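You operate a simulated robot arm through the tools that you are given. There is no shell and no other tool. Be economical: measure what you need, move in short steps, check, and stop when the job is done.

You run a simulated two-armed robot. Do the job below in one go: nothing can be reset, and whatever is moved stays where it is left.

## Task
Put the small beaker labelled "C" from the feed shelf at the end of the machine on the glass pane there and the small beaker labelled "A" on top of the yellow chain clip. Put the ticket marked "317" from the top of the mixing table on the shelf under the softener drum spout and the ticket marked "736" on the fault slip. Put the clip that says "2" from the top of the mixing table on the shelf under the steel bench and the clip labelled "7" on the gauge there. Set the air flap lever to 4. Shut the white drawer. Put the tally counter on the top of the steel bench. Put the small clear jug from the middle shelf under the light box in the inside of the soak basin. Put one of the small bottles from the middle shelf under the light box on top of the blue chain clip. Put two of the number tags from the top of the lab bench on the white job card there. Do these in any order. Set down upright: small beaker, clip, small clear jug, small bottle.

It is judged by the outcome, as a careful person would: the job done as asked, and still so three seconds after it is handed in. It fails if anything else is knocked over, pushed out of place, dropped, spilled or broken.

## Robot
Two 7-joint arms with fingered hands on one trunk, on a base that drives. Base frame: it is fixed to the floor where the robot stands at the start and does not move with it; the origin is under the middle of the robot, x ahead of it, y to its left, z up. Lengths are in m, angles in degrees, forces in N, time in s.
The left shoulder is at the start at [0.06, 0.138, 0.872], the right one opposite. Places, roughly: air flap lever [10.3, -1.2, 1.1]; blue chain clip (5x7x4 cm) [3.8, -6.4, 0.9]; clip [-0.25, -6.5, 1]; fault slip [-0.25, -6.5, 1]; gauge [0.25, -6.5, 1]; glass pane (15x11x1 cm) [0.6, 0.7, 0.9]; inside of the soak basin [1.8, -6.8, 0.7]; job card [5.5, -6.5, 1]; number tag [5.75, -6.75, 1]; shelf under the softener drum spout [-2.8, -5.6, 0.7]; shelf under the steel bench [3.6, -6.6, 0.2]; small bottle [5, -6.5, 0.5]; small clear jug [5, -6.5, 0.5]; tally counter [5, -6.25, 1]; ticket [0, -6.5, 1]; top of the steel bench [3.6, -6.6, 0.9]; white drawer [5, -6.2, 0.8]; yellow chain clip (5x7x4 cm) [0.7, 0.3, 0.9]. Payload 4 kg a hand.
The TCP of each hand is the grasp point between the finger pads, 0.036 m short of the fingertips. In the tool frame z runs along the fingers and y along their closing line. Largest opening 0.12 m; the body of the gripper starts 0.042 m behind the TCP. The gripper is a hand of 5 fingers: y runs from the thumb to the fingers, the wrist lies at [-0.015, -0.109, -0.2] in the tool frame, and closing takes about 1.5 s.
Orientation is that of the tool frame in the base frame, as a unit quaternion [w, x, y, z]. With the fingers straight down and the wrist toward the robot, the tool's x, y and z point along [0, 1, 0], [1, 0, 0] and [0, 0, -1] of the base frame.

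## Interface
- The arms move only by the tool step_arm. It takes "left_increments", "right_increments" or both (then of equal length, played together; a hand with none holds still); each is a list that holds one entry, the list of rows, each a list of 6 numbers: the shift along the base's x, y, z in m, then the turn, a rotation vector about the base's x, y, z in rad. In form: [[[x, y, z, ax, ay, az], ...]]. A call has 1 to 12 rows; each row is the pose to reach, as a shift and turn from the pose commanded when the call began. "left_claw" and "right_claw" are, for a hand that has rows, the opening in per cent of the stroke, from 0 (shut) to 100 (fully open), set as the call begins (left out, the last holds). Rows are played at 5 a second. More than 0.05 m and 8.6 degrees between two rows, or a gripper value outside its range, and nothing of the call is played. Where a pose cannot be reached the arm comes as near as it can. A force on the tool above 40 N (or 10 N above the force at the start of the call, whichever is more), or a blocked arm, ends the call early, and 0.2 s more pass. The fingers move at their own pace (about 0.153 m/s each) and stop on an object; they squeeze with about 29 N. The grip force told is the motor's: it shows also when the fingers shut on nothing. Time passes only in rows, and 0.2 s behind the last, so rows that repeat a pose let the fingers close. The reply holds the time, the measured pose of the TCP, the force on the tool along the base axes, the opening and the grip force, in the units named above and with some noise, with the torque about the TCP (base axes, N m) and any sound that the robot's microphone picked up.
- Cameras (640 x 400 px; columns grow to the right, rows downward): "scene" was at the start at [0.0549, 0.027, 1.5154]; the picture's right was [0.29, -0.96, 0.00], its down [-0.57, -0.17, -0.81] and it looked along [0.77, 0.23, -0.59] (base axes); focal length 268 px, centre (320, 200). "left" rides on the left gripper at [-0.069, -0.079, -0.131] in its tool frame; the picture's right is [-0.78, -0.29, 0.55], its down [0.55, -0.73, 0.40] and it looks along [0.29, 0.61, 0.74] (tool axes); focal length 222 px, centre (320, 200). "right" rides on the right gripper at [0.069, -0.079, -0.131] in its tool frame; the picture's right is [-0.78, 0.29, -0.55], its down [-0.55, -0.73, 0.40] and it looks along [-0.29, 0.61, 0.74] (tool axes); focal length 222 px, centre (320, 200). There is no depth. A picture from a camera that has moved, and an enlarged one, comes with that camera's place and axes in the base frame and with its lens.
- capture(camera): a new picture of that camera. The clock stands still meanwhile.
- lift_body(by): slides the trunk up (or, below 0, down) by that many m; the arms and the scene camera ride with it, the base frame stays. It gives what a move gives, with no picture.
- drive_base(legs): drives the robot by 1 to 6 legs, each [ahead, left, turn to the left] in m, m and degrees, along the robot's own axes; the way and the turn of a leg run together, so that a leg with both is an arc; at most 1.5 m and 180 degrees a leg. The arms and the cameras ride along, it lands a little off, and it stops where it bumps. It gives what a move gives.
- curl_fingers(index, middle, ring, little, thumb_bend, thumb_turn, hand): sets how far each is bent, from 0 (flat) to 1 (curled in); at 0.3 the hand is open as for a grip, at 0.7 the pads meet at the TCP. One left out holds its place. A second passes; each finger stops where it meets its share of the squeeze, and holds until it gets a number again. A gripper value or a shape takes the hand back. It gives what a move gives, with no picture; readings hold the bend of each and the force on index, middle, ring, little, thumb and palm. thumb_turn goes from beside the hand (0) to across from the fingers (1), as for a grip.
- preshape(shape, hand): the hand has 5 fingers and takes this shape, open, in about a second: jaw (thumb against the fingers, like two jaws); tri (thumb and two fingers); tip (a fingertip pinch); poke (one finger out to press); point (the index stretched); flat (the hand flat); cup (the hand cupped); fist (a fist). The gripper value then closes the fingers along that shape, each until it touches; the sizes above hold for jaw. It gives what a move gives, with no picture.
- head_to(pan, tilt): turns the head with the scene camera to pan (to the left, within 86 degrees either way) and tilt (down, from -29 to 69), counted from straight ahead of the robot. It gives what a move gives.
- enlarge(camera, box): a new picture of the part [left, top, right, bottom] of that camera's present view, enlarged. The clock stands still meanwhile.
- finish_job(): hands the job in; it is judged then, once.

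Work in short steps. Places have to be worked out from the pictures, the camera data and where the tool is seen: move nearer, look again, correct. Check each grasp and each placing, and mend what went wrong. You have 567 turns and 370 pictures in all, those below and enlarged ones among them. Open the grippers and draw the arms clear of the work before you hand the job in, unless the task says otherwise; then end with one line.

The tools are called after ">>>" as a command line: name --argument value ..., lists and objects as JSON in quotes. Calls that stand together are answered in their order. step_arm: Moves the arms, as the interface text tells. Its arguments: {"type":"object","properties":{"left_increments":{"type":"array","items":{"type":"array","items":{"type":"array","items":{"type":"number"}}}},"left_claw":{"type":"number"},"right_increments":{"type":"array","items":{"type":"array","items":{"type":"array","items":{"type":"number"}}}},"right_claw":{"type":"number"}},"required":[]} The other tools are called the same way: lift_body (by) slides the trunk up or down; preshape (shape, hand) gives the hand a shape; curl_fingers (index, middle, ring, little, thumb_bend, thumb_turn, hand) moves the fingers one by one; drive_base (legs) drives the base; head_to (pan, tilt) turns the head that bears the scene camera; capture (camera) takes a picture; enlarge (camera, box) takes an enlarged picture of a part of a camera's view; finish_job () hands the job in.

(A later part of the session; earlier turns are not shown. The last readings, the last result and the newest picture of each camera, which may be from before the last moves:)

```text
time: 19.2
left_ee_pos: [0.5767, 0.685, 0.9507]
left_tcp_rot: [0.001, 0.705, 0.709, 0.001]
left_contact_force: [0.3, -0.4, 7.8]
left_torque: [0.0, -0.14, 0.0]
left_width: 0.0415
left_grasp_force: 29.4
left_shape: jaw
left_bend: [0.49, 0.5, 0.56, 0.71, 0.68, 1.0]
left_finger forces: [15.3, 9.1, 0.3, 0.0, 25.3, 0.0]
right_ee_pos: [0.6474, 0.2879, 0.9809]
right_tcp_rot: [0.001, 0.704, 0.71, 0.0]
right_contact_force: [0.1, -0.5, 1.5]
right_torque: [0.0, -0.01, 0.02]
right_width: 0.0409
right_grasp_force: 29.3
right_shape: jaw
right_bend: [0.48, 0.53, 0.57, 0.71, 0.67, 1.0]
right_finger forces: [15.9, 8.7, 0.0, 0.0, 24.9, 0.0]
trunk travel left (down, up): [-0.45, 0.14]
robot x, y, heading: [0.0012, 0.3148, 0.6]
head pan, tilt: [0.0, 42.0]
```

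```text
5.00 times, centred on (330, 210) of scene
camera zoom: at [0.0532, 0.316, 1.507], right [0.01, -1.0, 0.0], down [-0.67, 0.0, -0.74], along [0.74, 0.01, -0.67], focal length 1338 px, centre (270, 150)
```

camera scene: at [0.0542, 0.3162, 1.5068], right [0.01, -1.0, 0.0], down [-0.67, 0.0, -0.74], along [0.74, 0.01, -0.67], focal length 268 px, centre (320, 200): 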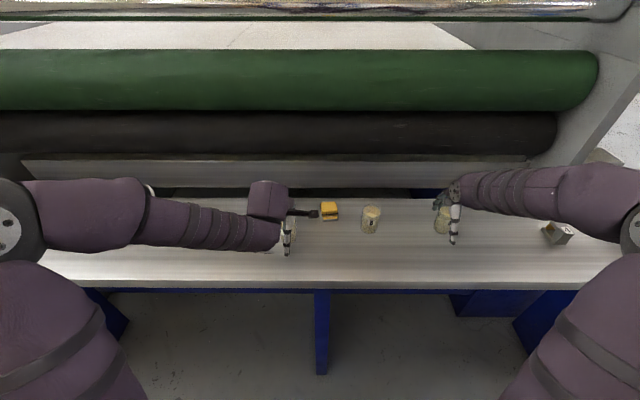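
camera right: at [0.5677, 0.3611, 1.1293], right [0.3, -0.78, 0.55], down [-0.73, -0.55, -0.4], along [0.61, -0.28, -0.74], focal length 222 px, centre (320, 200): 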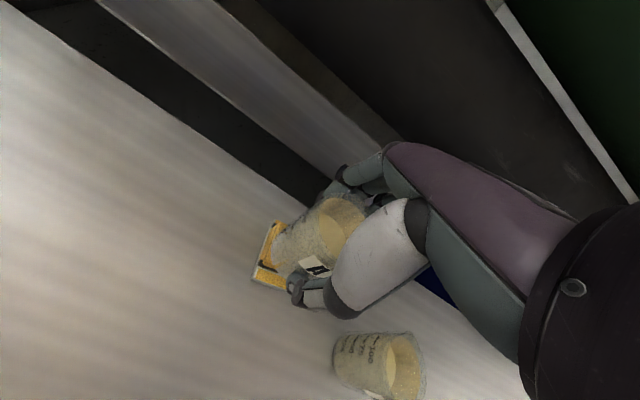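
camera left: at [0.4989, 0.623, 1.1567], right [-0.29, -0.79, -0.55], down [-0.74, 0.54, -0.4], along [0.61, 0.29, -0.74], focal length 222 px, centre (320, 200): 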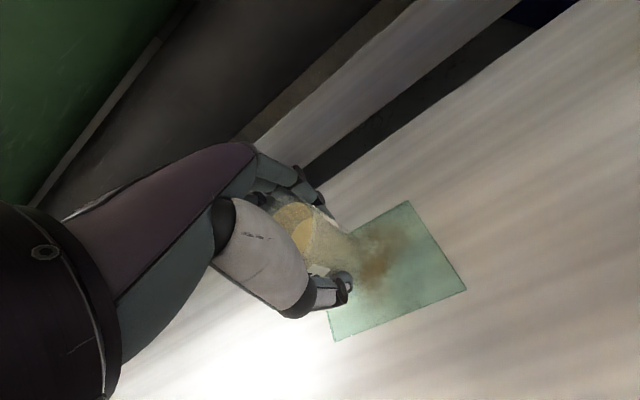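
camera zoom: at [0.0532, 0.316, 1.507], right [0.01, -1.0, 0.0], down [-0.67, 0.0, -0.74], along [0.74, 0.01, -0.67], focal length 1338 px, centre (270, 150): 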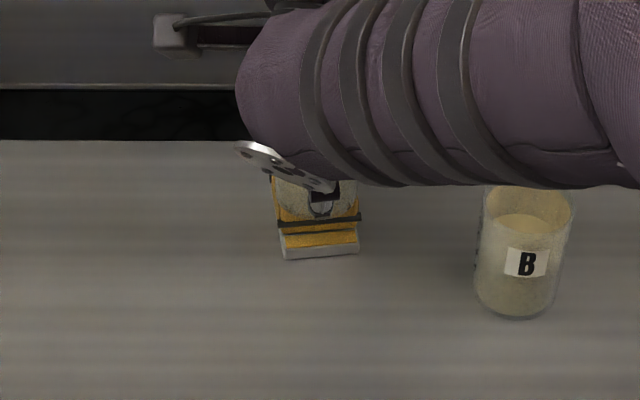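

Both have touched down (left 8 N, right about 3 N). I check A's support from the wrist camera before releasing.

>>> enlarge --camera "right" --box '[220, 180, 380, 320]'

>>> enlarge --camera "left" --box '[480, 0, 640, 140]'

```text
2.86 times, centred on (300, 250) of right
camera zoom: at [0.5675, 0.3575, 1.1119], right [0.3, -0.78, 0.55], down [-0.73, -0.55, -0.4], along [0.61, -0.28, -0.74], focal length 635 px, centre (377, 57)
```

zoom: 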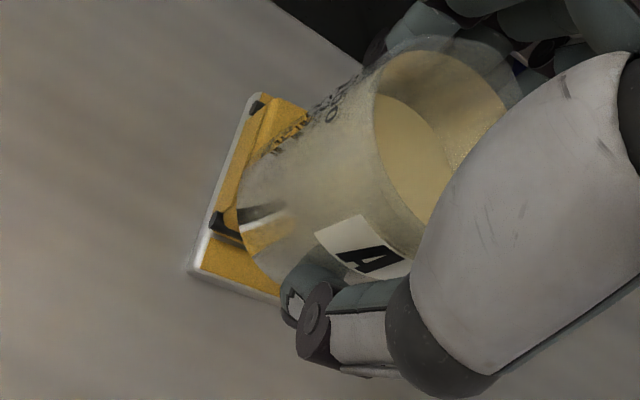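

```text
2.86 times, centred on (560, 70) of left
camera zoom: at [0.4963, 0.6179, 1.083], right [-0.28, -0.79, -0.55], down [-0.74, 0.54, -0.4], along [0.61, 0.29, -0.73], focal length 635 px, centre (-366, 571)
```

zoom: 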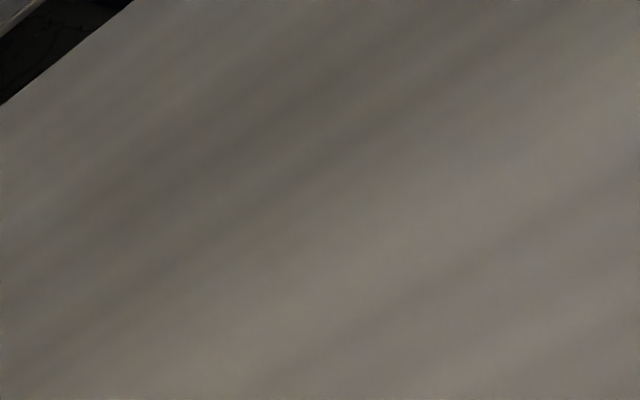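

A's base projects to [0.659,0.289], right over the clip top, and C is on the pane. I open both hands.

>>> step_arm --right_increments '[[[0, 0, 0, 0, 0, 0], [0, 0, 0, 0, 0, 0], [0, 0, 0, 0, 0, 0], [0, 0, 0, 0, 0, 0], [0, 0, 0, 0, 0, 0], [0, 0, 0, 0, 0, 0], [0, 0, 0, 0, 0, 0], [0, 0, 0, 0, 0, 0]]]' --left_increments '[[[0, 0, 0, 0, 0, 0], [0, 0, 0, 0, 0, 0], [0, 0, 0, 0, 0, 0], [0, 0, 0, 0, 0, 0], [0, 0, 0, 0, 0, 0], [0, 0, 0, 0, 0, 0], [0, 0, 0, 0, 0, 0], [0, 0, 0, 0, 0, 0]]]' --right_claw 100 --left_claw 100

>>> capture --camera "right"

>>> capture --camera "left"

```text
time: 21.0
left_ee_pos: [0.575, 0.6861, 0.9505]
left_tcp_rot: [0.0, 0.704, 0.71, 0.0]
left_contact_force: [0.1, 0.3, 0.2]
left_torque: [-0.03, 0.01, -0.03]
left_width: 0.1196
left_grasp_force: 0.0
left_shape: jaw
left_bend: [0.3, 0.3, 0.3, 0.3, 0.3, 0.97]
left_finger forces: [0.0, 0.0, 0.0, 0.0, 0.0, 0.0]
right_ee_pos: [0.6463, 0.2869, 0.9808]
right_tcp_rot: [-0.001, 0.705, 0.71, 0.001]
right_contact_force: [-0.1, -0.1, 0.1]
right_torque: [-0.01, -0.01, 0.0]
right_width: 0.1197
right_grasp_force: 0.1
right_shape: jaw
right_bend: [0.3, 0.3, 0.3, 0.3, 0.3, 0.97]
right_finger forces: [0.0, 0.0, 0.1, 0.0, 0.0, 0.0]
trunk travel left (down, up): [-0.45, 0.14]
robot x, y, heading: [-0.0022, 0.314, 0.6]
head pan, tilt: [0.0, 42.0]
```

```text
331 pictures are left
camera right: at [0.568, 0.3577, 1.1113], right [0.3, -0.78, 0.55], down [-0.73, -0.55, -0.4], along [0.61, -0.28, -0.74], focal length 222 px, centre (320, 200)
```

right: 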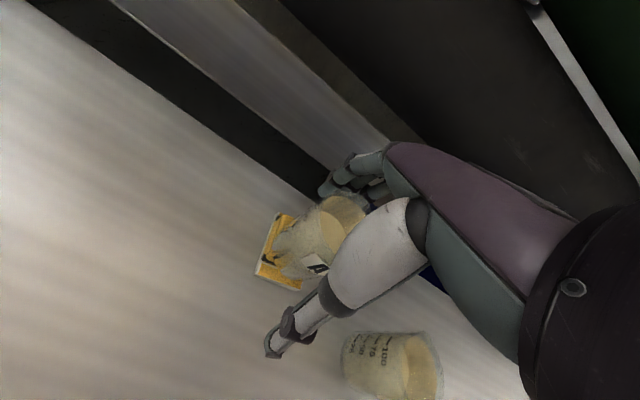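

```text
330 pictures are left
camera left: at [0.4965, 0.6181, 1.0816], right [-0.29, -0.79, -0.55], down [-0.74, 0.54, -0.4], along [0.61, 0.29, -0.74], focal length 222 px, centre (320, 200)
```

left: 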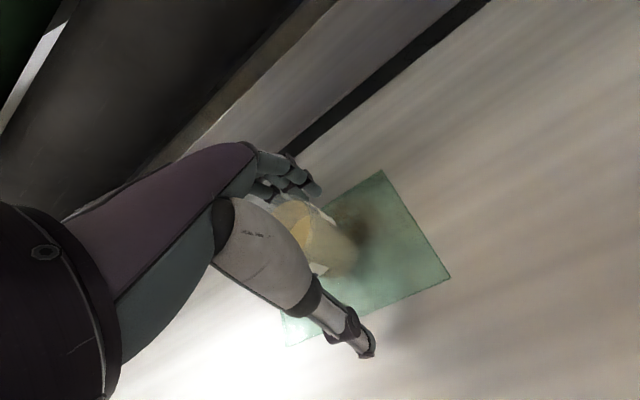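

Both beakers stand free. I raise both hands straight up and check.

>>> step_arm --right_increments '[[[0, 0, 0.02, 0, 0, 0], [0, 0, 0.05, 0, 0, 0], [0, 0, 0.1, 0, 0, 0], [0, 0, 0.15, 0, 0, 0], [0, 0, 0.2, 0, 0, 0]]]' --left_increments '[[[0, 0, 0.02, 0, 0, 0], [0, 0, 0.05, 0, 0, 0], [0, 0, 0.1, 0, 0, 0], [0, 0, 0.15, 0, 0, 0], [0, 0, 0.2, 0, 0, 0]]]'

>>> capture --camera "right"

>>> enlarge --camera "scene" --box '[150, 150, 390, 290]'

```text
time: 22.2
left_ee_pos: [0.5726, 0.6861, 1.1494]
left_tcp_rot: [-0.001, 0.704, 0.71, 0.0]
left_contact_force: [0.2, -0.2, 0.3]
left_torque: [0.06, 0.0, 0.02]
left_width: 0.1198
left_grasp_force: 0.1
left_shape: jaw
left_bend: [0.3, 0.3, 0.3, 0.3, 0.3, 0.97]
left_finger forces: [0.0, 0.1, 0.0, 0.0, 0.0, 0.0]
right_ee_pos: [0.6483, 0.2895, 1.1824]
right_tcp_rot: [0.0, 0.705, 0.71, -0.001]
right_contact_force: [-0.2, -0.3, -0.3]
right_torque: [0.02, -0.02, -0.04]
right_width: 0.1198
right_grasp_force: 0.0
right_shape: jaw
right_bend: [0.3, 0.3, 0.3, 0.3, 0.3, 0.97]
right_finger forces: [0.0, 0.0, 0.0, 0.0, 0.0, 0.0]
trunk travel left (down, up): [-0.45, 0.14]
robot x, y, heading: [0.003, 0.314, 0.2]
head pan, tilt: [0.0, 42.0]
```

```text
329 pictures are left
camera right: at [0.5688, 0.3589, 1.3139], right [0.3, -0.78, 0.55], down [-0.73, -0.55, -0.4], along [0.61, -0.28, -0.74], focal length 222 px, centre (320, 200)
```

right: 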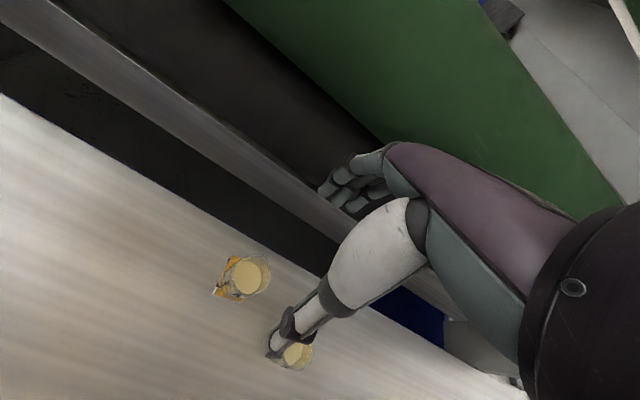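

```text
2.67 times, centred on (270, 220) of scene
camera zoom: at [0.0533, 0.3161, 1.5067], right [0.01, -1.0, 0.0], down [-0.67, 0.0, -0.74], along [0.74, 0.01, -0.67], focal length 714 px, centre (453, 147)
```

zoom: 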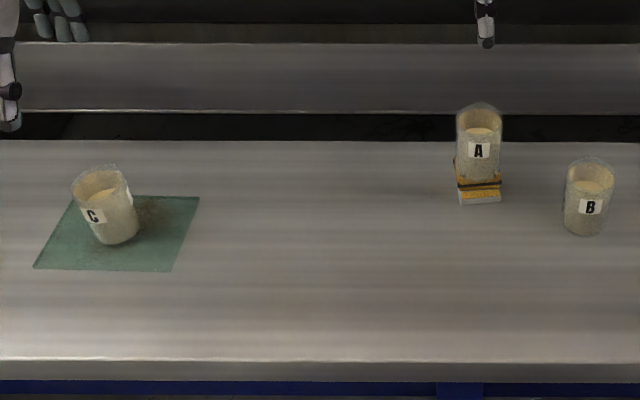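

C is on the pane and A on the clip, both upright. Now I draw both arms in for driving.

>>> step_arm --right_increments '[[[-0.04, -0.022, 0, 0, 0, 0], [-0.08, -0.045, 0, 0, 0, 0], [-0.12, -0.067, 0, 0, 0, 0], [-0.16, -0.09, 0, 0, 0, 0], [-0.2, -0.112, 0, 0, 0, 0], [-0.24, -0.135, 0, 0, 0, 0], [-0.28, -0.157, 0, 0, 0, 0], [-0.3, -0.17, 0, 0, 0, 0]]]' --left_increments '[[[-0.03, -0.02, 0.005, 0, 0, 0], [-0.06, -0.04, 0.01, 0, 0, 0], [-0.09, -0.06, 0.015, 0, 0, 0], [-0.12, -0.08, 0.02, 0, 0, 0], [-0.15, -0.1, 0.03, 0, 0, 0], [-0.18, -0.12, 0.03, 0, 0, 0], [-0.21, -0.14, 0.03, 0, 0, 0], [-0.22, -0.16, 0.03, 0, 0, 0]]]'

>>> head_to --pan -80 --tilt 10

>>> capture --camera "scene"

```text
time: 24.0
left_ee_pos: [0.3553, 0.5249, 1.1814]
left_tcp_rot: [0.0, 0.704, 0.71, 0.0]
left_contact_force: [-0.2, 0.9, 1.0]
left_torque: [0.0, -0.01, 0.03]
left_width: 0.12
left_grasp_force: 0.1
left_shape: jaw
left_bend: [0.3, 0.3, 0.3, 0.3, 0.3, 0.97]
left_finger forces: [0.0, 0.1, 0.1, 0.0, 0.0, 0.1]
right_ee_pos: [0.3472, 0.1192, 1.1801]
right_tcp_rot: [0.0, 0.705, 0.709, 0.0]
right_contact_force: [1.1, -0.5, 0.3]
right_torque: [-0.02, 0.0, 0.02]
right_width: 0.1201
right_grasp_force: 0.0
right_shape: jaw
right_bend: [0.3, 0.3, 0.3, 0.3, 0.3, 0.97]
right_finger forces: [0.0, 0.1, 0.0, 0.0, 0.0, 0.0]
trunk travel left (down, up): [-0.45, 0.14]
robot x, y, heading: [0.0011, 0.3171, 0.4]
head pan, tilt: [0.0, 42.0]
```

```text
time: 25.5
left_ee_pos: [0.3573, 0.5257, 1.1803]
left_tcp_rot: [0.001, 0.705, 0.709, 0.001]
left_contact_force: [0.3, -0.9, 0.0]
left_torque: [-0.02, 0.02, -0.01]
left_width: 0.1198
left_grasp_force: 0.0
left_shape: jaw
left_bend: [0.3, 0.3, 0.3, 0.3, 0.3, 0.97]
left_finger forces: [0.0, 0.1, 0.0, 0.0, 0.0, 0.0]
right_ee_pos: [0.3484, 0.1203, 1.1801]
right_tcp_rot: [0.001, 0.705, 0.709, 0.0]
right_contact_force: [0.3, 0.8, 0.0]
right_torque: [0.03, 0.01, -0.02]
right_width: 0.1197
right_grasp_force: 0.0
right_shape: jaw
right_bend: [0.3, 0.3, 0.3, 0.3, 0.3, 0.97]
right_finger forces: [0.0, 0.1, 0.1, 0.0, 0.0, 0.0]
trunk travel left (down, up): [-0.45, 0.14]
robot x, y, heading: [0.002, 0.3139, 0.7]
head pan, tilt: [-80.0, 10.0]
```

```text
327 pictures are left
camera scene: at [-0.0131, 0.2242, 1.5574], right [-0.98, -0.18, 0.0], down [-0.03, 0.17, -0.98], along [0.18, -0.97, -0.17], focal length 268 px, centre (320, 200)
```

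scene: 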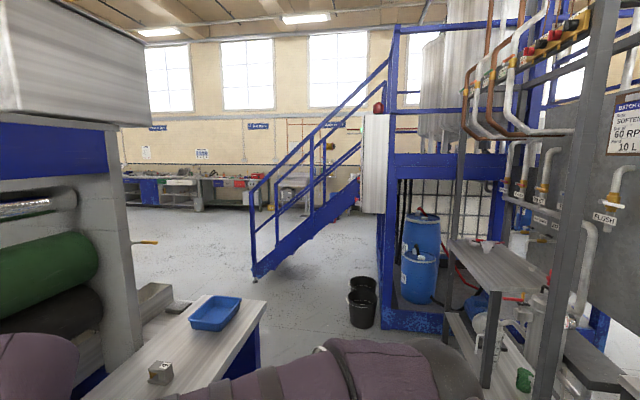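

The aisle: stairs foot near [1.4,-2.8], buckets near [0.05,-2.3]. I look lower to the right before sliding that way.

>>> head_to --pan -86 --tilt 45

>>> capture --camera "scene"

```text
time: 26.6
left_ee_pos: [0.3566, 0.5253, 1.1799]
left_tcp_rot: [0.0, 0.704, 0.71, 0.0]
left_contact_force: [0.4, 0.0, -0.5]
left_torque: [0.0, 0.01, 0.03]
left_width: 0.1197
left_grasp_force: 0.2
left_shape: jaw
left_bend: [0.3, 0.3, 0.3, 0.3, 0.3, 0.97]
left_finger forces: [0.1, 0.1, 0.0, 0.0, 0.0, 0.0]
right_ee_pos: [0.3491, 0.1192, 1.1817]
right_tcp_rot: [0.0, 0.704, 0.71, -0.001]
right_contact_force: [0.1, -0.2, 0.4]
right_torque: [-0.03, -0.01, 0.02]
right_width: 0.1199
right_grasp_force: 0.0
right_shape: jaw
right_bend: [0.3, 0.3, 0.3, 0.3, 0.3, 0.97]
right_finger forces: [0.0, 0.0, 0.0, 0.0, 0.1, 0.1]
trunk travel left (down, up): [-0.45, 0.14]
robot x, y, heading: [-0.0003, 0.3191, 0.1]
head pan, tilt: [-85.9, 45.0]
```

```text
326 pictures are left
camera scene: at [-0.0236, 0.2346, 1.5026], right [-1.0, -0.08, 0.0], down [-0.05, 0.7, -0.71], along [0.06, -0.71, -0.71], focal length 268 px, centre (320, 200)
```

scene: 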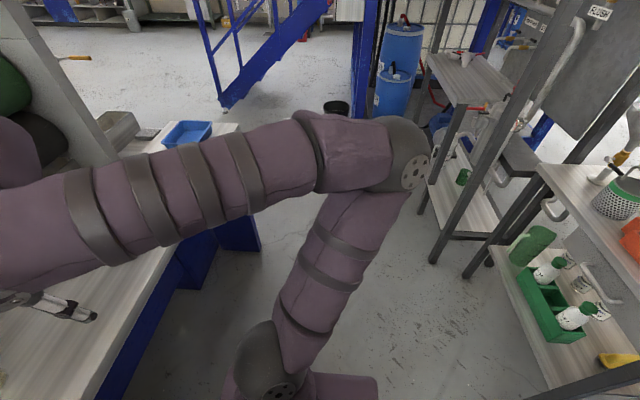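

The lane between shelf and rack is clear (rack posts at x<-0.6). I slide right 1.45 m past the shelf end.

>>> drive_base --legs '[[0, -1.45, 0]]'

>>> head_to --pan -60 --tilt 20

>>> capture --camera "scene"

```text
time: 33.7
left_ee_pos: [0.372, -0.912, 1.1802]
left_tcp_rot: [0.0, 0.7, 0.714, 0.0]
left_contact_force: [0.1, -0.2, -0.2]
left_torque: [0.01, -0.03, 0.0]
left_width: 0.1202
left_grasp_force: 0.1
left_shape: jaw
left_bend: [0.3, 0.3, 0.3, 0.3, 0.3, 0.97]
left_finger forces: [0.0, 0.1, 0.0, 0.0, 0.1, 0.1]
right_ee_pos: [0.369, -1.3171, 1.1812]
right_tcp_rot: [0.001, 0.7, 0.714, 0.0]
right_contact_force: [-0.4, -0.8, -0.6]
right_torque: [-0.01, 0.04, -0.03]
right_width: 0.1197
right_grasp_force: 0.1
right_shape: jaw
right_bend: [0.3, 0.3, 0.3, 0.3, 0.3, 0.97]
right_finger forces: [0.0, 0.0, 0.0, 0.0, 0.0, 0.0]
trunk travel left (down, up): [-0.45, 0.14]
robot x, y, heading: [0.0184, -1.1268, 1.2]
head pan, tilt: [-85.9, 45.0]
```

```text
time: 34.6
left_ee_pos: [0.3721, -0.9127, 1.1802]
left_tcp_rot: [0.0, 0.7, 0.714, 0.0]
left_contact_force: [0.4, -1.3, 0.3]
left_torque: [-0.04, 0.01, 0.0]
left_width: 0.1198
left_grasp_force: 0.1
left_shape: jaw
left_bend: [0.3, 0.3, 0.3, 0.3, 0.3, 0.97]
left_finger forces: [0.0, 0.1, 0.0, 0.0, 0.1, 0.0]
right_ee_pos: [0.368, -1.317, 1.182]
right_tcp_rot: [0.0, 0.7, 0.714, 0.0]
right_contact_force: [-0.4, -0.3, 0.2]
right_torque: [-0.05, 0.02, 0.02]
right_width: 0.1198
right_grasp_force: 0.1
right_shape: jaw
right_bend: [0.3, 0.3, 0.3, 0.3, 0.3, 0.97]
right_finger forces: [0.0, 0.1, 0.0, 0.1, 0.0, 0.0]
trunk travel left (down, up): [-0.45, 0.14]
robot x, y, heading: [0.0163, -1.1271, 0.9]
head pan, tilt: [-60.0, 20.0]
```

```text
325 pictures are left
camera scene: at [0.0368, -1.206, 1.5411], right [-0.86, -0.52, 0.0], down [-0.18, 0.29, -0.94], along [0.48, -0.8, -0.34], focal length 268 px, centre (320, 200)
```

scene: 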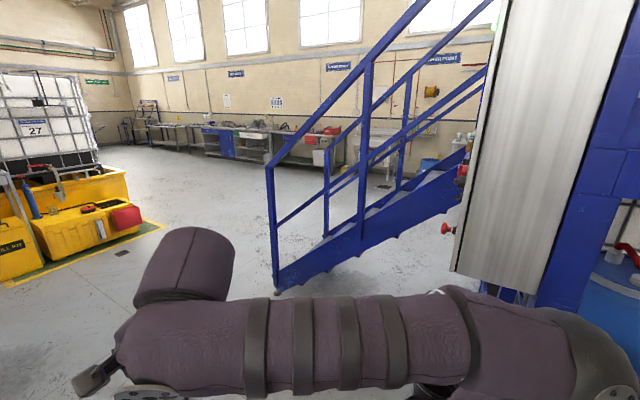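

Stair foot is near [1.33,-2.64]. I slide right a bit more, turn 15° right and go ahead between machine and stairs.

>>> drive_base --legs '[[0, -0.4, 0], [0, 0, -15], [1.4, 0, 0], [0.8, 0, 0]]'

>>> head_to --pan -60 --tilt 15

>>> capture --camera "scene"

```text
time: 48.6
left_ee_pos: [2.5555, -2.0884, 1.1809]
left_tcp_rot: [0.0, 0.814, 0.581, 0.0]
left_contact_force: [-0.5, -0.4, 0.3]
left_torque: [0.01, 0.01, 0.01]
left_width: 0.1201
left_grasp_force: 0.0
left_shape: jaw
left_bend: [0.3, 0.3, 0.3, 0.3, 0.3, 0.97]
left_finger forces: [0.0, 0.0, 0.1, 0.0, 0.1, 0.0]
right_ee_pos: [2.414, -2.4683, 1.1807]
right_tcp_rot: [-0.001, 0.814, 0.581, 0.0]
right_contact_force: [-0.5, -0.9, -0.4]
right_torque: [0.0, 0.04, 0.02]
right_width: 0.1198
right_grasp_force: 0.1
right_shape: jaw
right_bend: [0.3, 0.3, 0.3, 0.3, 0.3, 0.97]
right_finger forces: [0.1, 0.2, 0.1, 0.1, 0.0, 0.1]
trunk travel left (down, up): [-0.45, 0.14]
robot x, y, heading: [2.1477, -2.1665, -19.0]
head pan, tilt: [-60.0, 20.0]
```

```text
time: 49.2
left_ee_pos: [2.5549, -2.0882, 1.1798]
left_tcp_rot: [-0.001, 0.814, 0.581, 0.0]
left_contact_force: [0.1, -0.1, 0.8]
left_torque: [0.02, -0.02, 0.01]
left_width: 0.1201
left_grasp_force: 0.0
left_shape: jaw
left_bend: [0.3, 0.3, 0.3, 0.3, 0.3, 0.97]
left_finger forces: [0.0, 0.0, 0.0, 0.0, 0.0, 0.0]
right_ee_pos: [2.4127, -2.4673, 1.1809]
right_tcp_rot: [0.0, 0.814, 0.581, 0.0]
right_contact_force: [0.3, 0.0, 0.7]
right_torque: [0.01, -0.01, 0.01]
right_width: 0.1198
right_grasp_force: 0.1
right_shape: jaw
right_bend: [0.3, 0.3, 0.3, 0.3, 0.3, 0.97]
right_finger forces: [0.0, 0.1, 0.0, 0.0, 0.0, 0.1]
trunk travel left (down, up): [-0.45, 0.14]
robot x, y, heading: [2.1433, -2.1688, -19.1]
head pan, tilt: [-60.0, 15.0]
```

```text
324 pictures are left
camera scene: at [2.1386, -2.2494, 1.5493], right [-0.98, -0.19, 0.0], down [-0.05, 0.25, -0.97], along [0.19, -0.95, -0.26], focal length 268 px, centre (320, 200)
```

scene: 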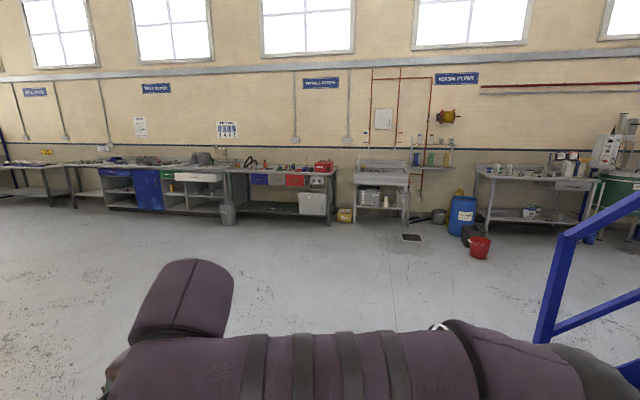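

Good overview of the benches. I zoom in on each one to learn the layout.

>>> enlarge --camera "scene" --box '[95, 130, 255, 230]'

>>> enlarge --camera "scene" --box '[230, 130, 390, 230]'

>>> enlarge --camera "scene" --box '[440, 130, 640, 255]'

>>> enlarge --camera "scene" --box '[0, 130, 130, 230]'

```text
4.00 times, centred on (175, 180) of scene
camera zoom: at [2.1386, -2.2494, 1.5493], right [-0.98, -0.19, 0.0], down [-0.05, 0.25, -0.97], along [0.19, -0.95, -0.26], focal length 1070 px, centre (900, 280)
```

zoom: 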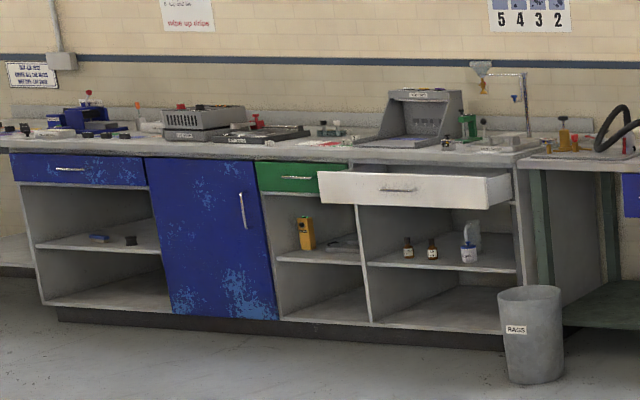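

```text
4.00 times, centred on (310, 180) of scene
camera zoom: at [2.1386, -2.2494, 1.5493], right [-0.98, -0.19, 0.0], down [-0.05, 0.25, -0.97], along [0.19, -0.95, -0.26], focal length 1070 px, centre (360, 280)
```

zoom: 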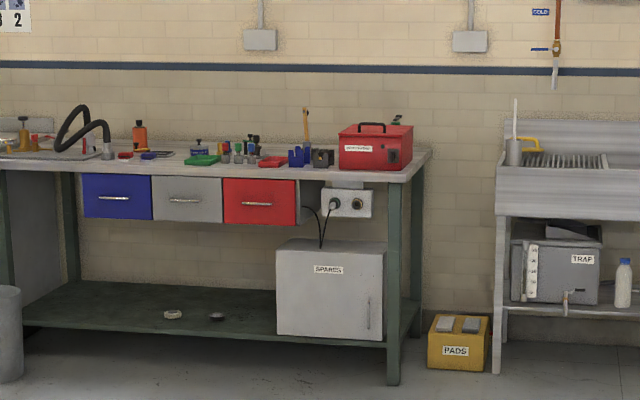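

```text
3.20 times, centred on (540, 192) of scene
camera zoom: at [2.1386, -2.2494, 1.5493], right [-0.98, -0.19, 0.0], down [-0.05, 0.25, -0.97], along [0.19, -0.95, -0.26], focal length 856 px, centre (-384, 224)
```

zoom: 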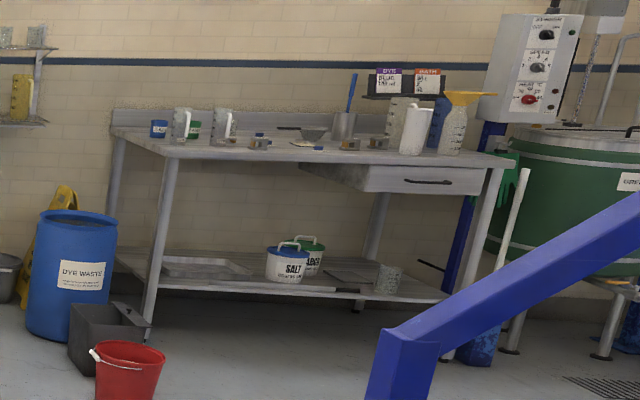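

```text
4.00 times, centred on (65, 180) of scene
camera zoom: at [2.1386, -2.2494, 1.5493], right [-0.98, -0.19, 0.0], down [-0.05, 0.25, -0.97], along [0.19, -0.95, -0.26], focal length 1070 px, centre (1340, 280)
```

zoom: 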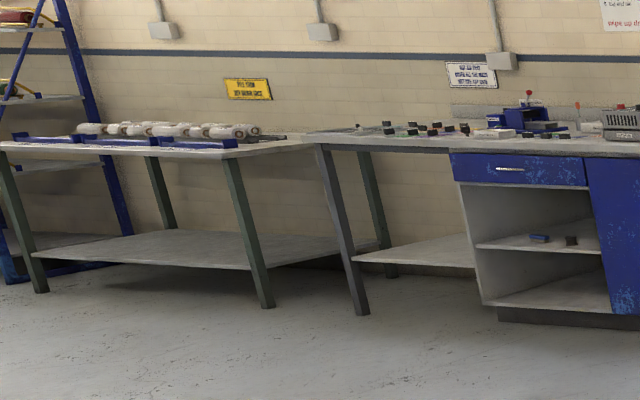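

Layout clear: lab bench x≈4.4–6, steel bench x≈3.6, basin x≈1.9, mixing table x≈0. I turn to face the benches and drive diagonally to in front of the lab bench.

>>> drive_base --legs '[[0, 0, -71], [1.2, 0, 0], [0.7, 1.25, 0], [0.7, 1.25, 0]]'

>>> head_to --pan 0 --tilt 25

>>> capture --camera "scene"

```text
time: 72.0
left_ee_pos: [4.905, -5.0788, 1.1798]
left_tcp_rot: [-0.001, 1.0, 0.027, 0.0]
left_contact_force: [0.4, -0.1, 1.1]
left_torque: [0.0, 0.0, -0.01]
left_width: 0.1198
left_grasp_force: 0.1
left_shape: jaw
left_bend: [0.3, 0.3, 0.3, 0.3, 0.3, 0.97]
left_finger forces: [0.1, 0.1, 0.0, 0.0, 0.0, 0.1]
right_ee_pos: [4.5004, -5.0901, 1.1812]
right_tcp_rot: [0.0, 1.0, 0.027, 0.0]
right_contact_force: [0.5, 0.1, 0.0]
right_torque: [-0.02, 0.02, 0.01]
right_width: 0.1196
right_grasp_force: 0.0
right_shape: jaw
right_bend: [0.3, 0.3, 0.3, 0.3, 0.3, 0.97]
right_finger forces: [0.0, 0.1, 0.0, 0.0, 0.0, 0.0]
trunk travel left (down, up): [-0.45, 0.14]
robot x, y, heading: [4.6765, -4.7317, -87.0]
head pan, tilt: [-60.0, 15.0]
```

```text
time: 73.3
left_ee_pos: [4.904, -5.0793, 1.1807]
left_tcp_rot: [-0.001, 1.0, 0.027, -0.001]
left_contact_force: [0.2, 0.1, 0.4]
left_torque: [-0.05, -0.03, 0.02]
left_width: 0.1198
left_grasp_force: 0.0
left_shape: jaw
left_bend: [0.3, 0.3, 0.3, 0.3, 0.3, 0.97]
left_finger forces: [0.0, 0.0, 0.1, 0.0, 0.0, 0.1]
right_ee_pos: [4.4998, -5.0894, 1.1809]
right_tcp_rot: [0.0, 1.0, 0.027, -0.001]
right_contact_force: [0.1, -0.2, 0.2]
right_torque: [0.0, -0.02, 0.02]
right_width: 0.1196
right_grasp_force: 0.2
right_shape: jaw
right_bend: [0.3, 0.3, 0.3, 0.3, 0.3, 0.97]
right_finger forces: [0.0, 0.0, 0.0, 0.0, 0.0, 0.0]
trunk travel left (down, up): [-0.45, 0.14]
robot x, y, heading: [4.6823, -4.7331, -86.9]
head pan, tilt: [0.0, 25.0]
```

```text
319 pictures are left
camera scene: at [4.6816, -4.7928, 1.5331], right [-1.0, -0.05, 0.0], down [-0.02, 0.42, -0.91], along [0.05, -0.91, -0.42], focal length 268 px, centre (320, 200)
```

scene: 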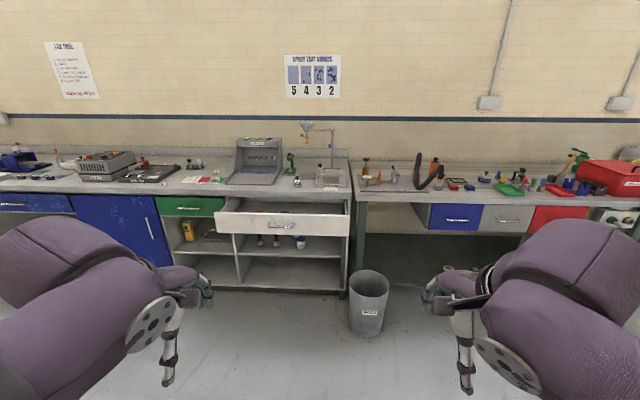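

I zoom in on the bench near the white drawer and light box.

>>> enlarge --camera "scene" --box '[160, 120, 360, 300]'

>>> enlarge --camera "scene" --box '[0, 130, 200, 260]'

>>> enlarge --camera "scene" --box '[340, 130, 640, 290]'

```text
2.22 times, centred on (260, 210) of scene
camera zoom: at [4.6816, -4.7928, 1.5331], right [-1.0, -0.05, 0.0], down [-0.02, 0.42, -0.91], along [0.05, -0.91, -0.42], focal length 595 px, centre (453, 178)
```

zoom: 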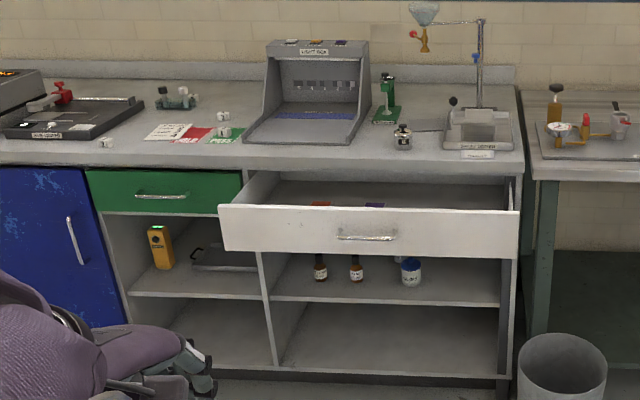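

```text
3.08 times, centred on (100, 195) of scene
camera zoom: at [4.6816, -4.7928, 1.5331], right [-1.0, -0.05, 0.0], down [-0.02, 0.42, -0.91], along [0.05, -0.91, -0.42], focal length 823 px, centre (997, 215)
```

zoom: 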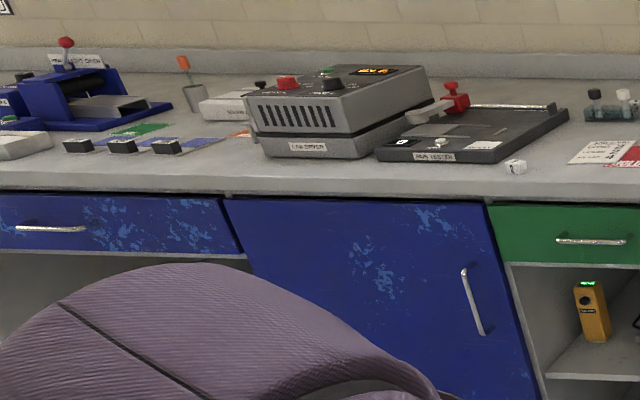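

```text
2.13 times, centred on (490, 210) of scene
camera zoom: at [4.6816, -4.7928, 1.5331], right [-1.0, -0.05, 0.0], down [-0.02, 0.42, -0.91], along [0.05, -0.91, -0.42], focal length 571 px, centre (-43, 179)
```

zoom: 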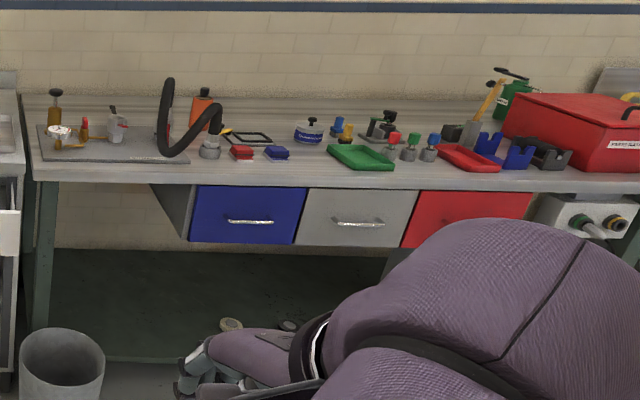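

Drawer front sits at about [4.95,-6.06]; tally counter about [4.91,-6.40]. I drive nearer and square up.

>>> drive_base --legs '[[0.65, 0.28, -3]]'

>>> head_to --pan 0 --tilt 42

>>> capture --camera "scene"

>>> capture --camera "left"

>>> capture --camera "right"

```text
time: 77.2
left_ee_pos: [5.1818, -5.7353, 1.1804]
left_tcp_rot: [-0.001, 1.0, 0.002, 0.001]
left_contact_force: [0.0, 0.2, -0.7]
left_torque: [0.03, -0.01, -0.02]
left_width: 0.1199
left_grasp_force: 0.0
left_shape: jaw
left_bend: [0.3, 0.3, 0.3, 0.3, 0.3, 0.97]
left_finger forces: [0.0, 0.0, 0.1, 0.1, 0.1, 0.0]
right_ee_pos: [4.7776, -5.7257, 1.1808]
right_tcp_rot: [-0.001, 1.0, 0.004, 0.0]
right_contact_force: [0.4, 0.8, 0.6]
right_torque: [0.02, -0.04, 0.04]
right_width: 0.1199
right_grasp_force: 0.0
right_shape: jaw
right_bend: [0.3, 0.3, 0.3, 0.3, 0.3, 0.97]
right_finger forces: [0.0, 0.1, 0.0, 0.0, 0.1, 0.0]
trunk travel left (down, up): [-0.45, 0.14]
robot x, y, heading: [4.9713, -5.3754, -89.6]
head pan, tilt: [0.0, 25.0]
```

```text
time: 78.0
left_ee_pos: [5.181, -5.7361, 1.1804]
left_tcp_rot: [0.0, 1.0, 0.003, 0.0]
left_contact_force: [0.8, 0.4, 0.9]
left_torque: [0.02, 0.03, -0.02]
left_width: 0.1198
left_grasp_force: 0.0
left_shape: jaw
left_bend: [0.3, 0.3, 0.3, 0.3, 0.3, 0.97]
left_finger forces: [0.0, 0.0, 0.1, 0.0, 0.1, 0.0]
right_ee_pos: [4.7772, -5.7255, 1.1816]
right_tcp_rot: [0.0, 1.0, 0.003, 0.0]
right_contact_force: [-0.7, -0.1, -0.5]
right_torque: [0.01, -0.01, 0.01]
right_width: 0.1197
right_grasp_force: 0.1
right_shape: jaw
right_bend: [0.3, 0.3, 0.3, 0.3, 0.3, 0.97]
right_finger forces: [0.0, 0.1, 0.0, 0.0, 0.0, 0.0]
trunk travel left (down, up): [-0.45, 0.14]
robot x, y, heading: [4.9708, -5.3735, -89.6]
head pan, tilt: [0.0, 42.0]
```

```text
315 pictures are left
camera scene: at [4.9729, -5.4292, 1.5069], right [-1.0, 0.0, 0.0], down [0.0, 0.67, -0.74], along [0.0, -0.74, -0.67], focal length 268 px, centre (320, 200)
```

scene: 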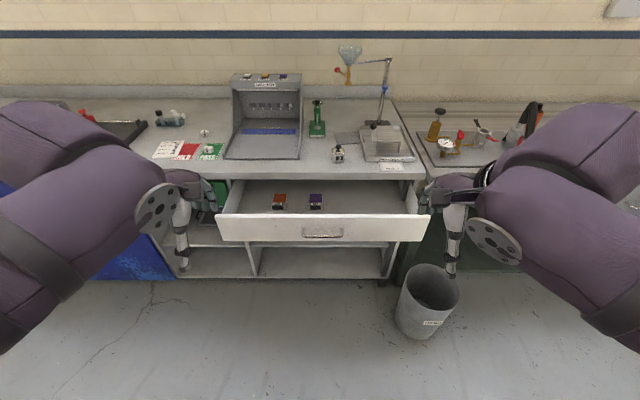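

```text
314 pictures are left
camera left: at [5.1111, -5.6542, 1.3117], right [-0.79, 0.29, -0.55], down [0.55, 0.74, -0.4], along [0.29, -0.61, -0.74], focal length 222 px, centre (320, 200)
```

left: 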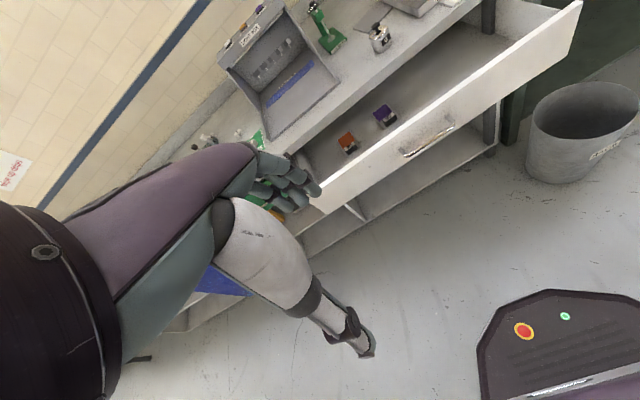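

```text
313 pictures are left
camera right: at [4.846, -5.6455, 1.3123], right [-0.78, -0.29, 0.55], down [-0.55, 0.73, -0.4], along [-0.28, -0.61, -0.74], focal length 222 px, centre (320, 200)
```

right: 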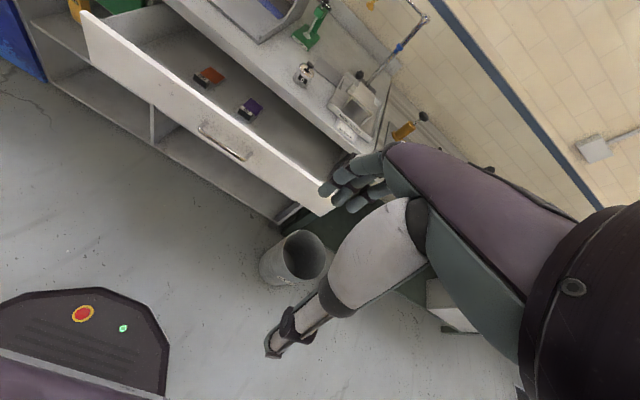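

Triangulation: handle at [4.963,-6.07,0.76], drawer front z 0.70–0.84, bench front about y=-6.22. I close the right hand and bring it pitched forward to just before the drawer front beside the handle.

>>> step_arm --right_increments '[[[0.005, -0.018, -0.033, -0.087, 0, 0], [0.01, -0.037, -0.067, -0.175, 0, 0], [0.016, -0.056, -0.1, -0.262, 0, 0], [0.021, -0.075, -0.133, -0.35, 0, 0], [0.026, -0.094, -0.167, -0.437, 0, 0], [0.031, -0.112, -0.2, -0.525, 0, 0], [0.037, -0.131, -0.233, -0.612, 0, 0], [0.042, -0.15, -0.267, -0.7, 0, 0], [0.047, -0.169, -0.3, -0.787, 0, 0], [0.052, -0.187, -0.333, -0.875, 0, 0], [0.058, -0.206, -0.367, -0.962, 0, 0], [0.063, -0.225, -0.4, -1.05, 0, 0]]]' --right_claw 0

>>> capture --camera "scene"

>>> capture --camera "right"

```text
time: 80.6
left_ee_pos: [5.1806, -5.7363, 1.1786]
left_tcp_rot: [-0.001, 1.0, 0.001, 0.001]
left_contact_force: [0.1, 0.1, -0.3]
left_torque: [0.0, -0.01, -0.03]
left_width: 0.1202
left_grasp_force: 0.0
left_shape: jaw
left_bend: [0.3, 0.3, 0.3, 0.3, 0.3, 0.97]
left_finger forces: [0.1, 0.1, 0.1, 0.0, 0.0, 0.1]
right_ee_pos: [4.8422, -5.9511, 0.7787]
right_tcp_rot: [0.502, 0.865, 0.001, -0.001]
right_contact_force: [-0.2, -1.0, 0.3]
right_torque: [0.02, 0.03, -0.03]
right_width: 0.0001
right_grasp_force: 28.9
right_shape: jaw
right_bend: [0.7, 0.7, 0.7, 0.66, 0.69, 1.0]
right_finger forces: [0.0, 0.0, 0.0, 0.1, 0.1, 0.0]
right hand out of reach, approached as far as the arm can: row 6, 7, 8, 9
trunk travel left (down, up): [-0.45, 0.14]
robot x, y, heading: [4.9747, -5.3769, -89.7]
head pan, tilt: [0.0, 42.0]
```

```text
312 pictures are left
camera scene: at [4.9734, -5.4312, 1.5066], right [-1.0, 0.0, 0.0], down [0.0, 0.67, -0.74], along [0.0, -0.74, -0.67], focal length 268 px, centre (320, 200)
```

scene: 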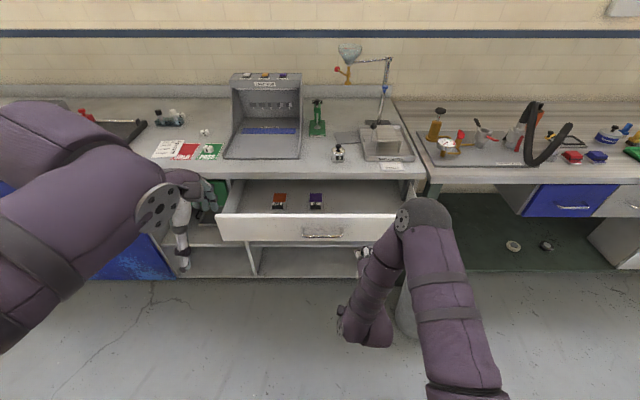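

```text
311 pictures are left
camera right: at [4.9121, -5.7965, 0.7752], right [-0.78, 0.33, 0.53], down [-0.55, 0.02, -0.83], along [-0.28, -0.94, 0.17], focal length 222 px, centre (320, 200)
```

right: 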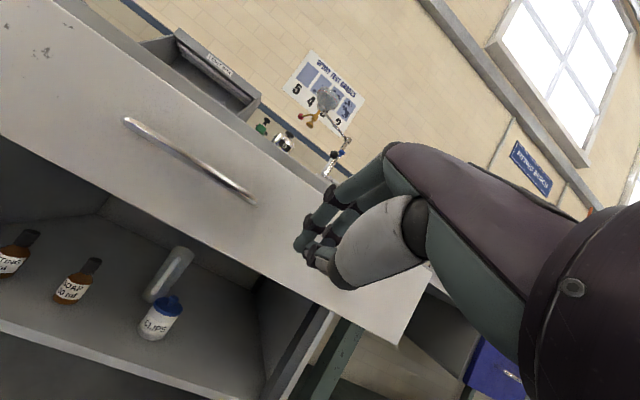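

The fingertips point at the drawer front right of the handle. I push forward in small steps.

>>> step_arm --right_increments '[[[0, -0.03, 0, 0, 0, 0], [0, -0.06, 0, 0, 0, 0], [0, -0.08, 0, 0, 0, 0], [0, -0.1, 0, 0, 0, 0], [0, -0.12, 0, 0, 0, 0], [0, -0.14, 0, 0, 0, 0], [0, -0.16, 0, 0, 0, 0], [0, -0.18, 0, 0, 0, 0]]]'

>>> capture --camera "scene"

```text
time: 82.4
left_ee_pos: [5.1822, -5.7361, 1.1807]
left_tcp_rot: [0.0, 1.0, 0.001, 0.0]
left_contact_force: [0.9, 0.0, 0.3]
left_torque: [-0.01, 0.0, 0.04]
left_width: 0.1195
left_grasp_force: 0.1
left_shape: jaw
left_bend: [0.3, 0.3, 0.3, 0.3, 0.3, 0.97]
left_finger forces: [0.0, 0.0, 0.1, 0.0, 0.0, 0.0]
right_ee_pos: [4.8397, -6.1291, 0.782]
right_tcp_rot: [0.501, 0.865, 0.001, -0.002]
right_contact_force: [-0.6, -0.2, -0.3]
right_torque: [0.01, 0.01, 0.0]
right_width: 0.0001
right_grasp_force: 28.9
right_shape: jaw
right_bend: [0.7, 0.7, 0.7, 0.66, 0.69, 1.0]
right_finger forces: [0.1, 0.0, 0.1, 0.0, 0.1, 0.0]
trunk travel left (down, up): [-0.45, 0.14]
robot x, y, heading: [4.9705, -5.3756, -90.0]
head pan, tilt: [0.0, 42.0]
```

```text
310 pictures are left
camera scene: at [4.9729, -5.4296, 1.5068], right [-1.0, 0.0, 0.0], down [0.0, 0.67, -0.74], along [0.0, -0.74, -0.67], focal length 268 px, centre (320, 200)
```

scene: 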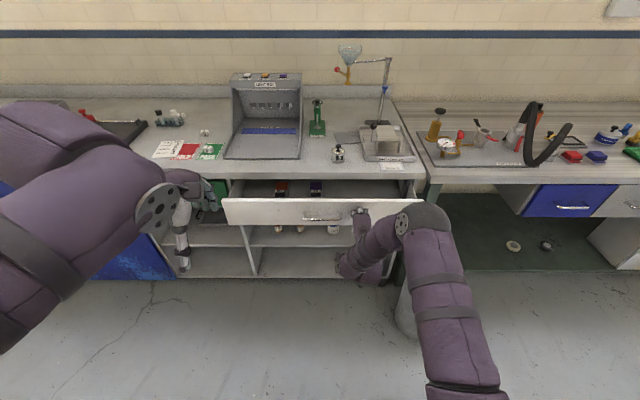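

The drawer is moving in freely. I keep pushing until it stops.

>>> step_arm --right_increments '[[[0, -0.02, 0, 0, 0, 0], [0, -0.04, 0, 0, 0, 0], [0, -0.06, 0, 0, 0, 0], [0, -0.08, 0, 0, 0, 0], [0, -0.095, 0, 0, 0, 0], [0, -0.11, 0, 0, 0, 0], [0, -0.125, 0, 0, 0, 0], [0, -0.14, 0, 0, 0, 0], [0, -0.155, 0, 0, 0, 0], [0, -0.17, 0, 0, 0, 0], [0, -0.185, 0, 0, 0, 0], [0, -0.2, 0, 0, 0, 0]]]'

>>> capture --camera "scene"

```text
time: 83.9
left_ee_pos: [5.1805, -5.7323, 1.1807]
left_tcp_rot: [0.002, 1.0, 0.001, 0.0]
left_contact_force: [0.0, -0.3, -0.8]
left_torque: [0.02, -0.01, 0.0]
left_width: 0.1201
left_grasp_force: 0.1
left_shape: jaw
left_bend: [0.3, 0.3, 0.3, 0.3, 0.3, 0.97]
left_finger forces: [0.0, 0.0, 0.0, 0.1, 0.0, 0.0]
right_ee_pos: [4.8407, -6.2468, 0.7828]
right_tcp_rot: [0.502, 0.865, 0.001, 0.0]
right_contact_force: [0.9, 28.6, 7.3]
right_torque: [-0.37, 0.1, -0.29]
right_width: 0.0
right_grasp_force: 29.2
right_shape: jaw
right_bend: [0.7, 0.7, 0.7, 0.66, 0.69, 1.0]
right_finger forces: [0.0, 24.4, 0.0, 0.0, 0.0, 0.0]
trunk travel left (down, up): [-0.45, 0.14]
robot x, y, heading: [4.9717, -5.3771, -89.8]
head pan, tilt: [0.0, 42.0]
stopped in row 7 (right hand): the force on the tool passed its limit (the readings are from after the stop); the commanded pose is now the measured one
```

```text
309 pictures are left
camera scene: at [4.973, -5.4257, 1.5071], right [-1.0, 0.0, 0.0], down [0.0, 0.67, -0.74], along [0.0, -0.74, -0.67], focal length 268 px, centre (320, 200)
```

scene: 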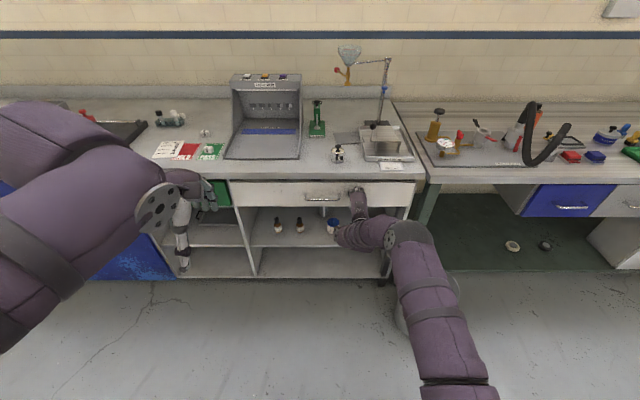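

The drawer is shut. I back the right hand off 0.15 m and look into the shelf.

>>> step_arm --right_increments '[[[0, 0.04, 0, 0, 0, 0], [0, 0.08, 0, 0, 0, 0], [0, 0.12, 0, 0, 0, 0], [0, 0.16, 0, 0, 0, 0], [0, 0.2, -0.02, 0, 0, 0], [0, 0.24, -0.04, 0, 0, 0]]]'

>>> enlarge --camera "scene" --box '[220, 130, 420, 290]'

>>> capture --camera "right"

```text
time: 85.3
left_ee_pos: [5.1816, -5.735, 1.18]
left_tcp_rot: [0.0, 1.0, 0.002, 0.0]
left_contact_force: [-0.8, 0.6, 0.5]
left_torque: [-0.01, 0.01, 0.04]
left_width: 0.1196
left_grasp_force: 0.1
left_shape: jaw
left_bend: [0.3, 0.3, 0.3, 0.3, 0.3, 0.97]
left_finger forces: [0.0, 0.1, 0.0, 0.1, 0.0, 0.1]
right_ee_pos: [4.8396, -6.0111, 0.7449]
right_tcp_rot: [0.501, 0.865, 0.002, 0.0]
right_contact_force: [-0.7, -0.7, -0.1]
right_torque: [-0.02, 0.01, 0.02]
right_width: 0.0
right_grasp_force: 29.0
right_shape: jaw
right_bend: [0.7, 0.7, 0.7, 0.66, 0.7, 1.0]
right_finger forces: [0.0, 0.0, 0.0, 0.0, 0.1, 0.0]
trunk travel left (down, up): [-0.45, 0.14]
robot x, y, heading: [4.9751, -5.3774, -89.9]
head pan, tilt: [0.0, 42.0]
```

```text
2.50 times, centred on (320, 210) of scene
camera zoom: at [4.9729, -5.4291, 1.5068], right [-1.0, 0.0, 0.0], down [0.0, 0.67, -0.74], along [0.0, -0.74, -0.67], focal length 669 px, centre (320, 175)
```

zoom: 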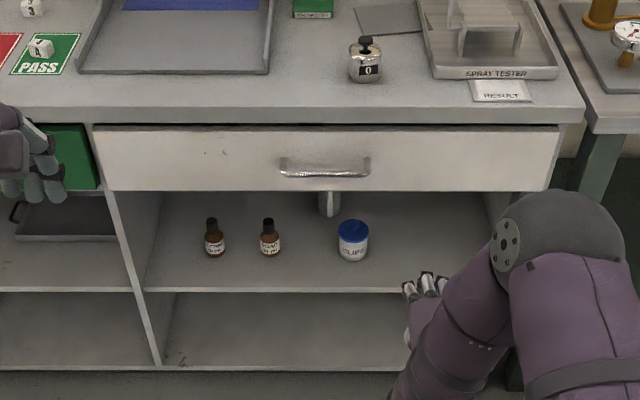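

```text
307 pictures are left
camera right: at [4.9096, -5.8566, 0.7406], right [-0.78, 0.33, 0.53], down [-0.55, 0.02, -0.83], along [-0.28, -0.94, 0.17], focal length 222 px, centre (320, 200)
```

right: 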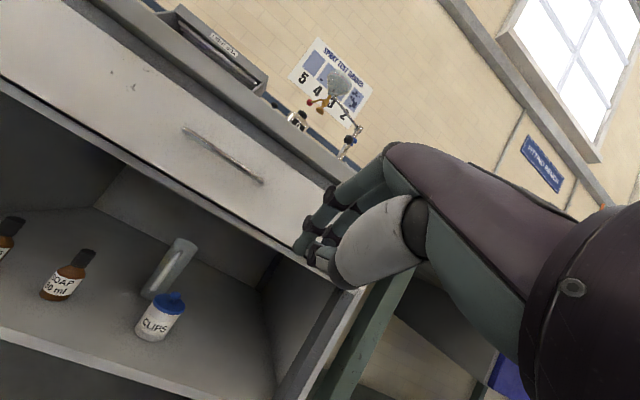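

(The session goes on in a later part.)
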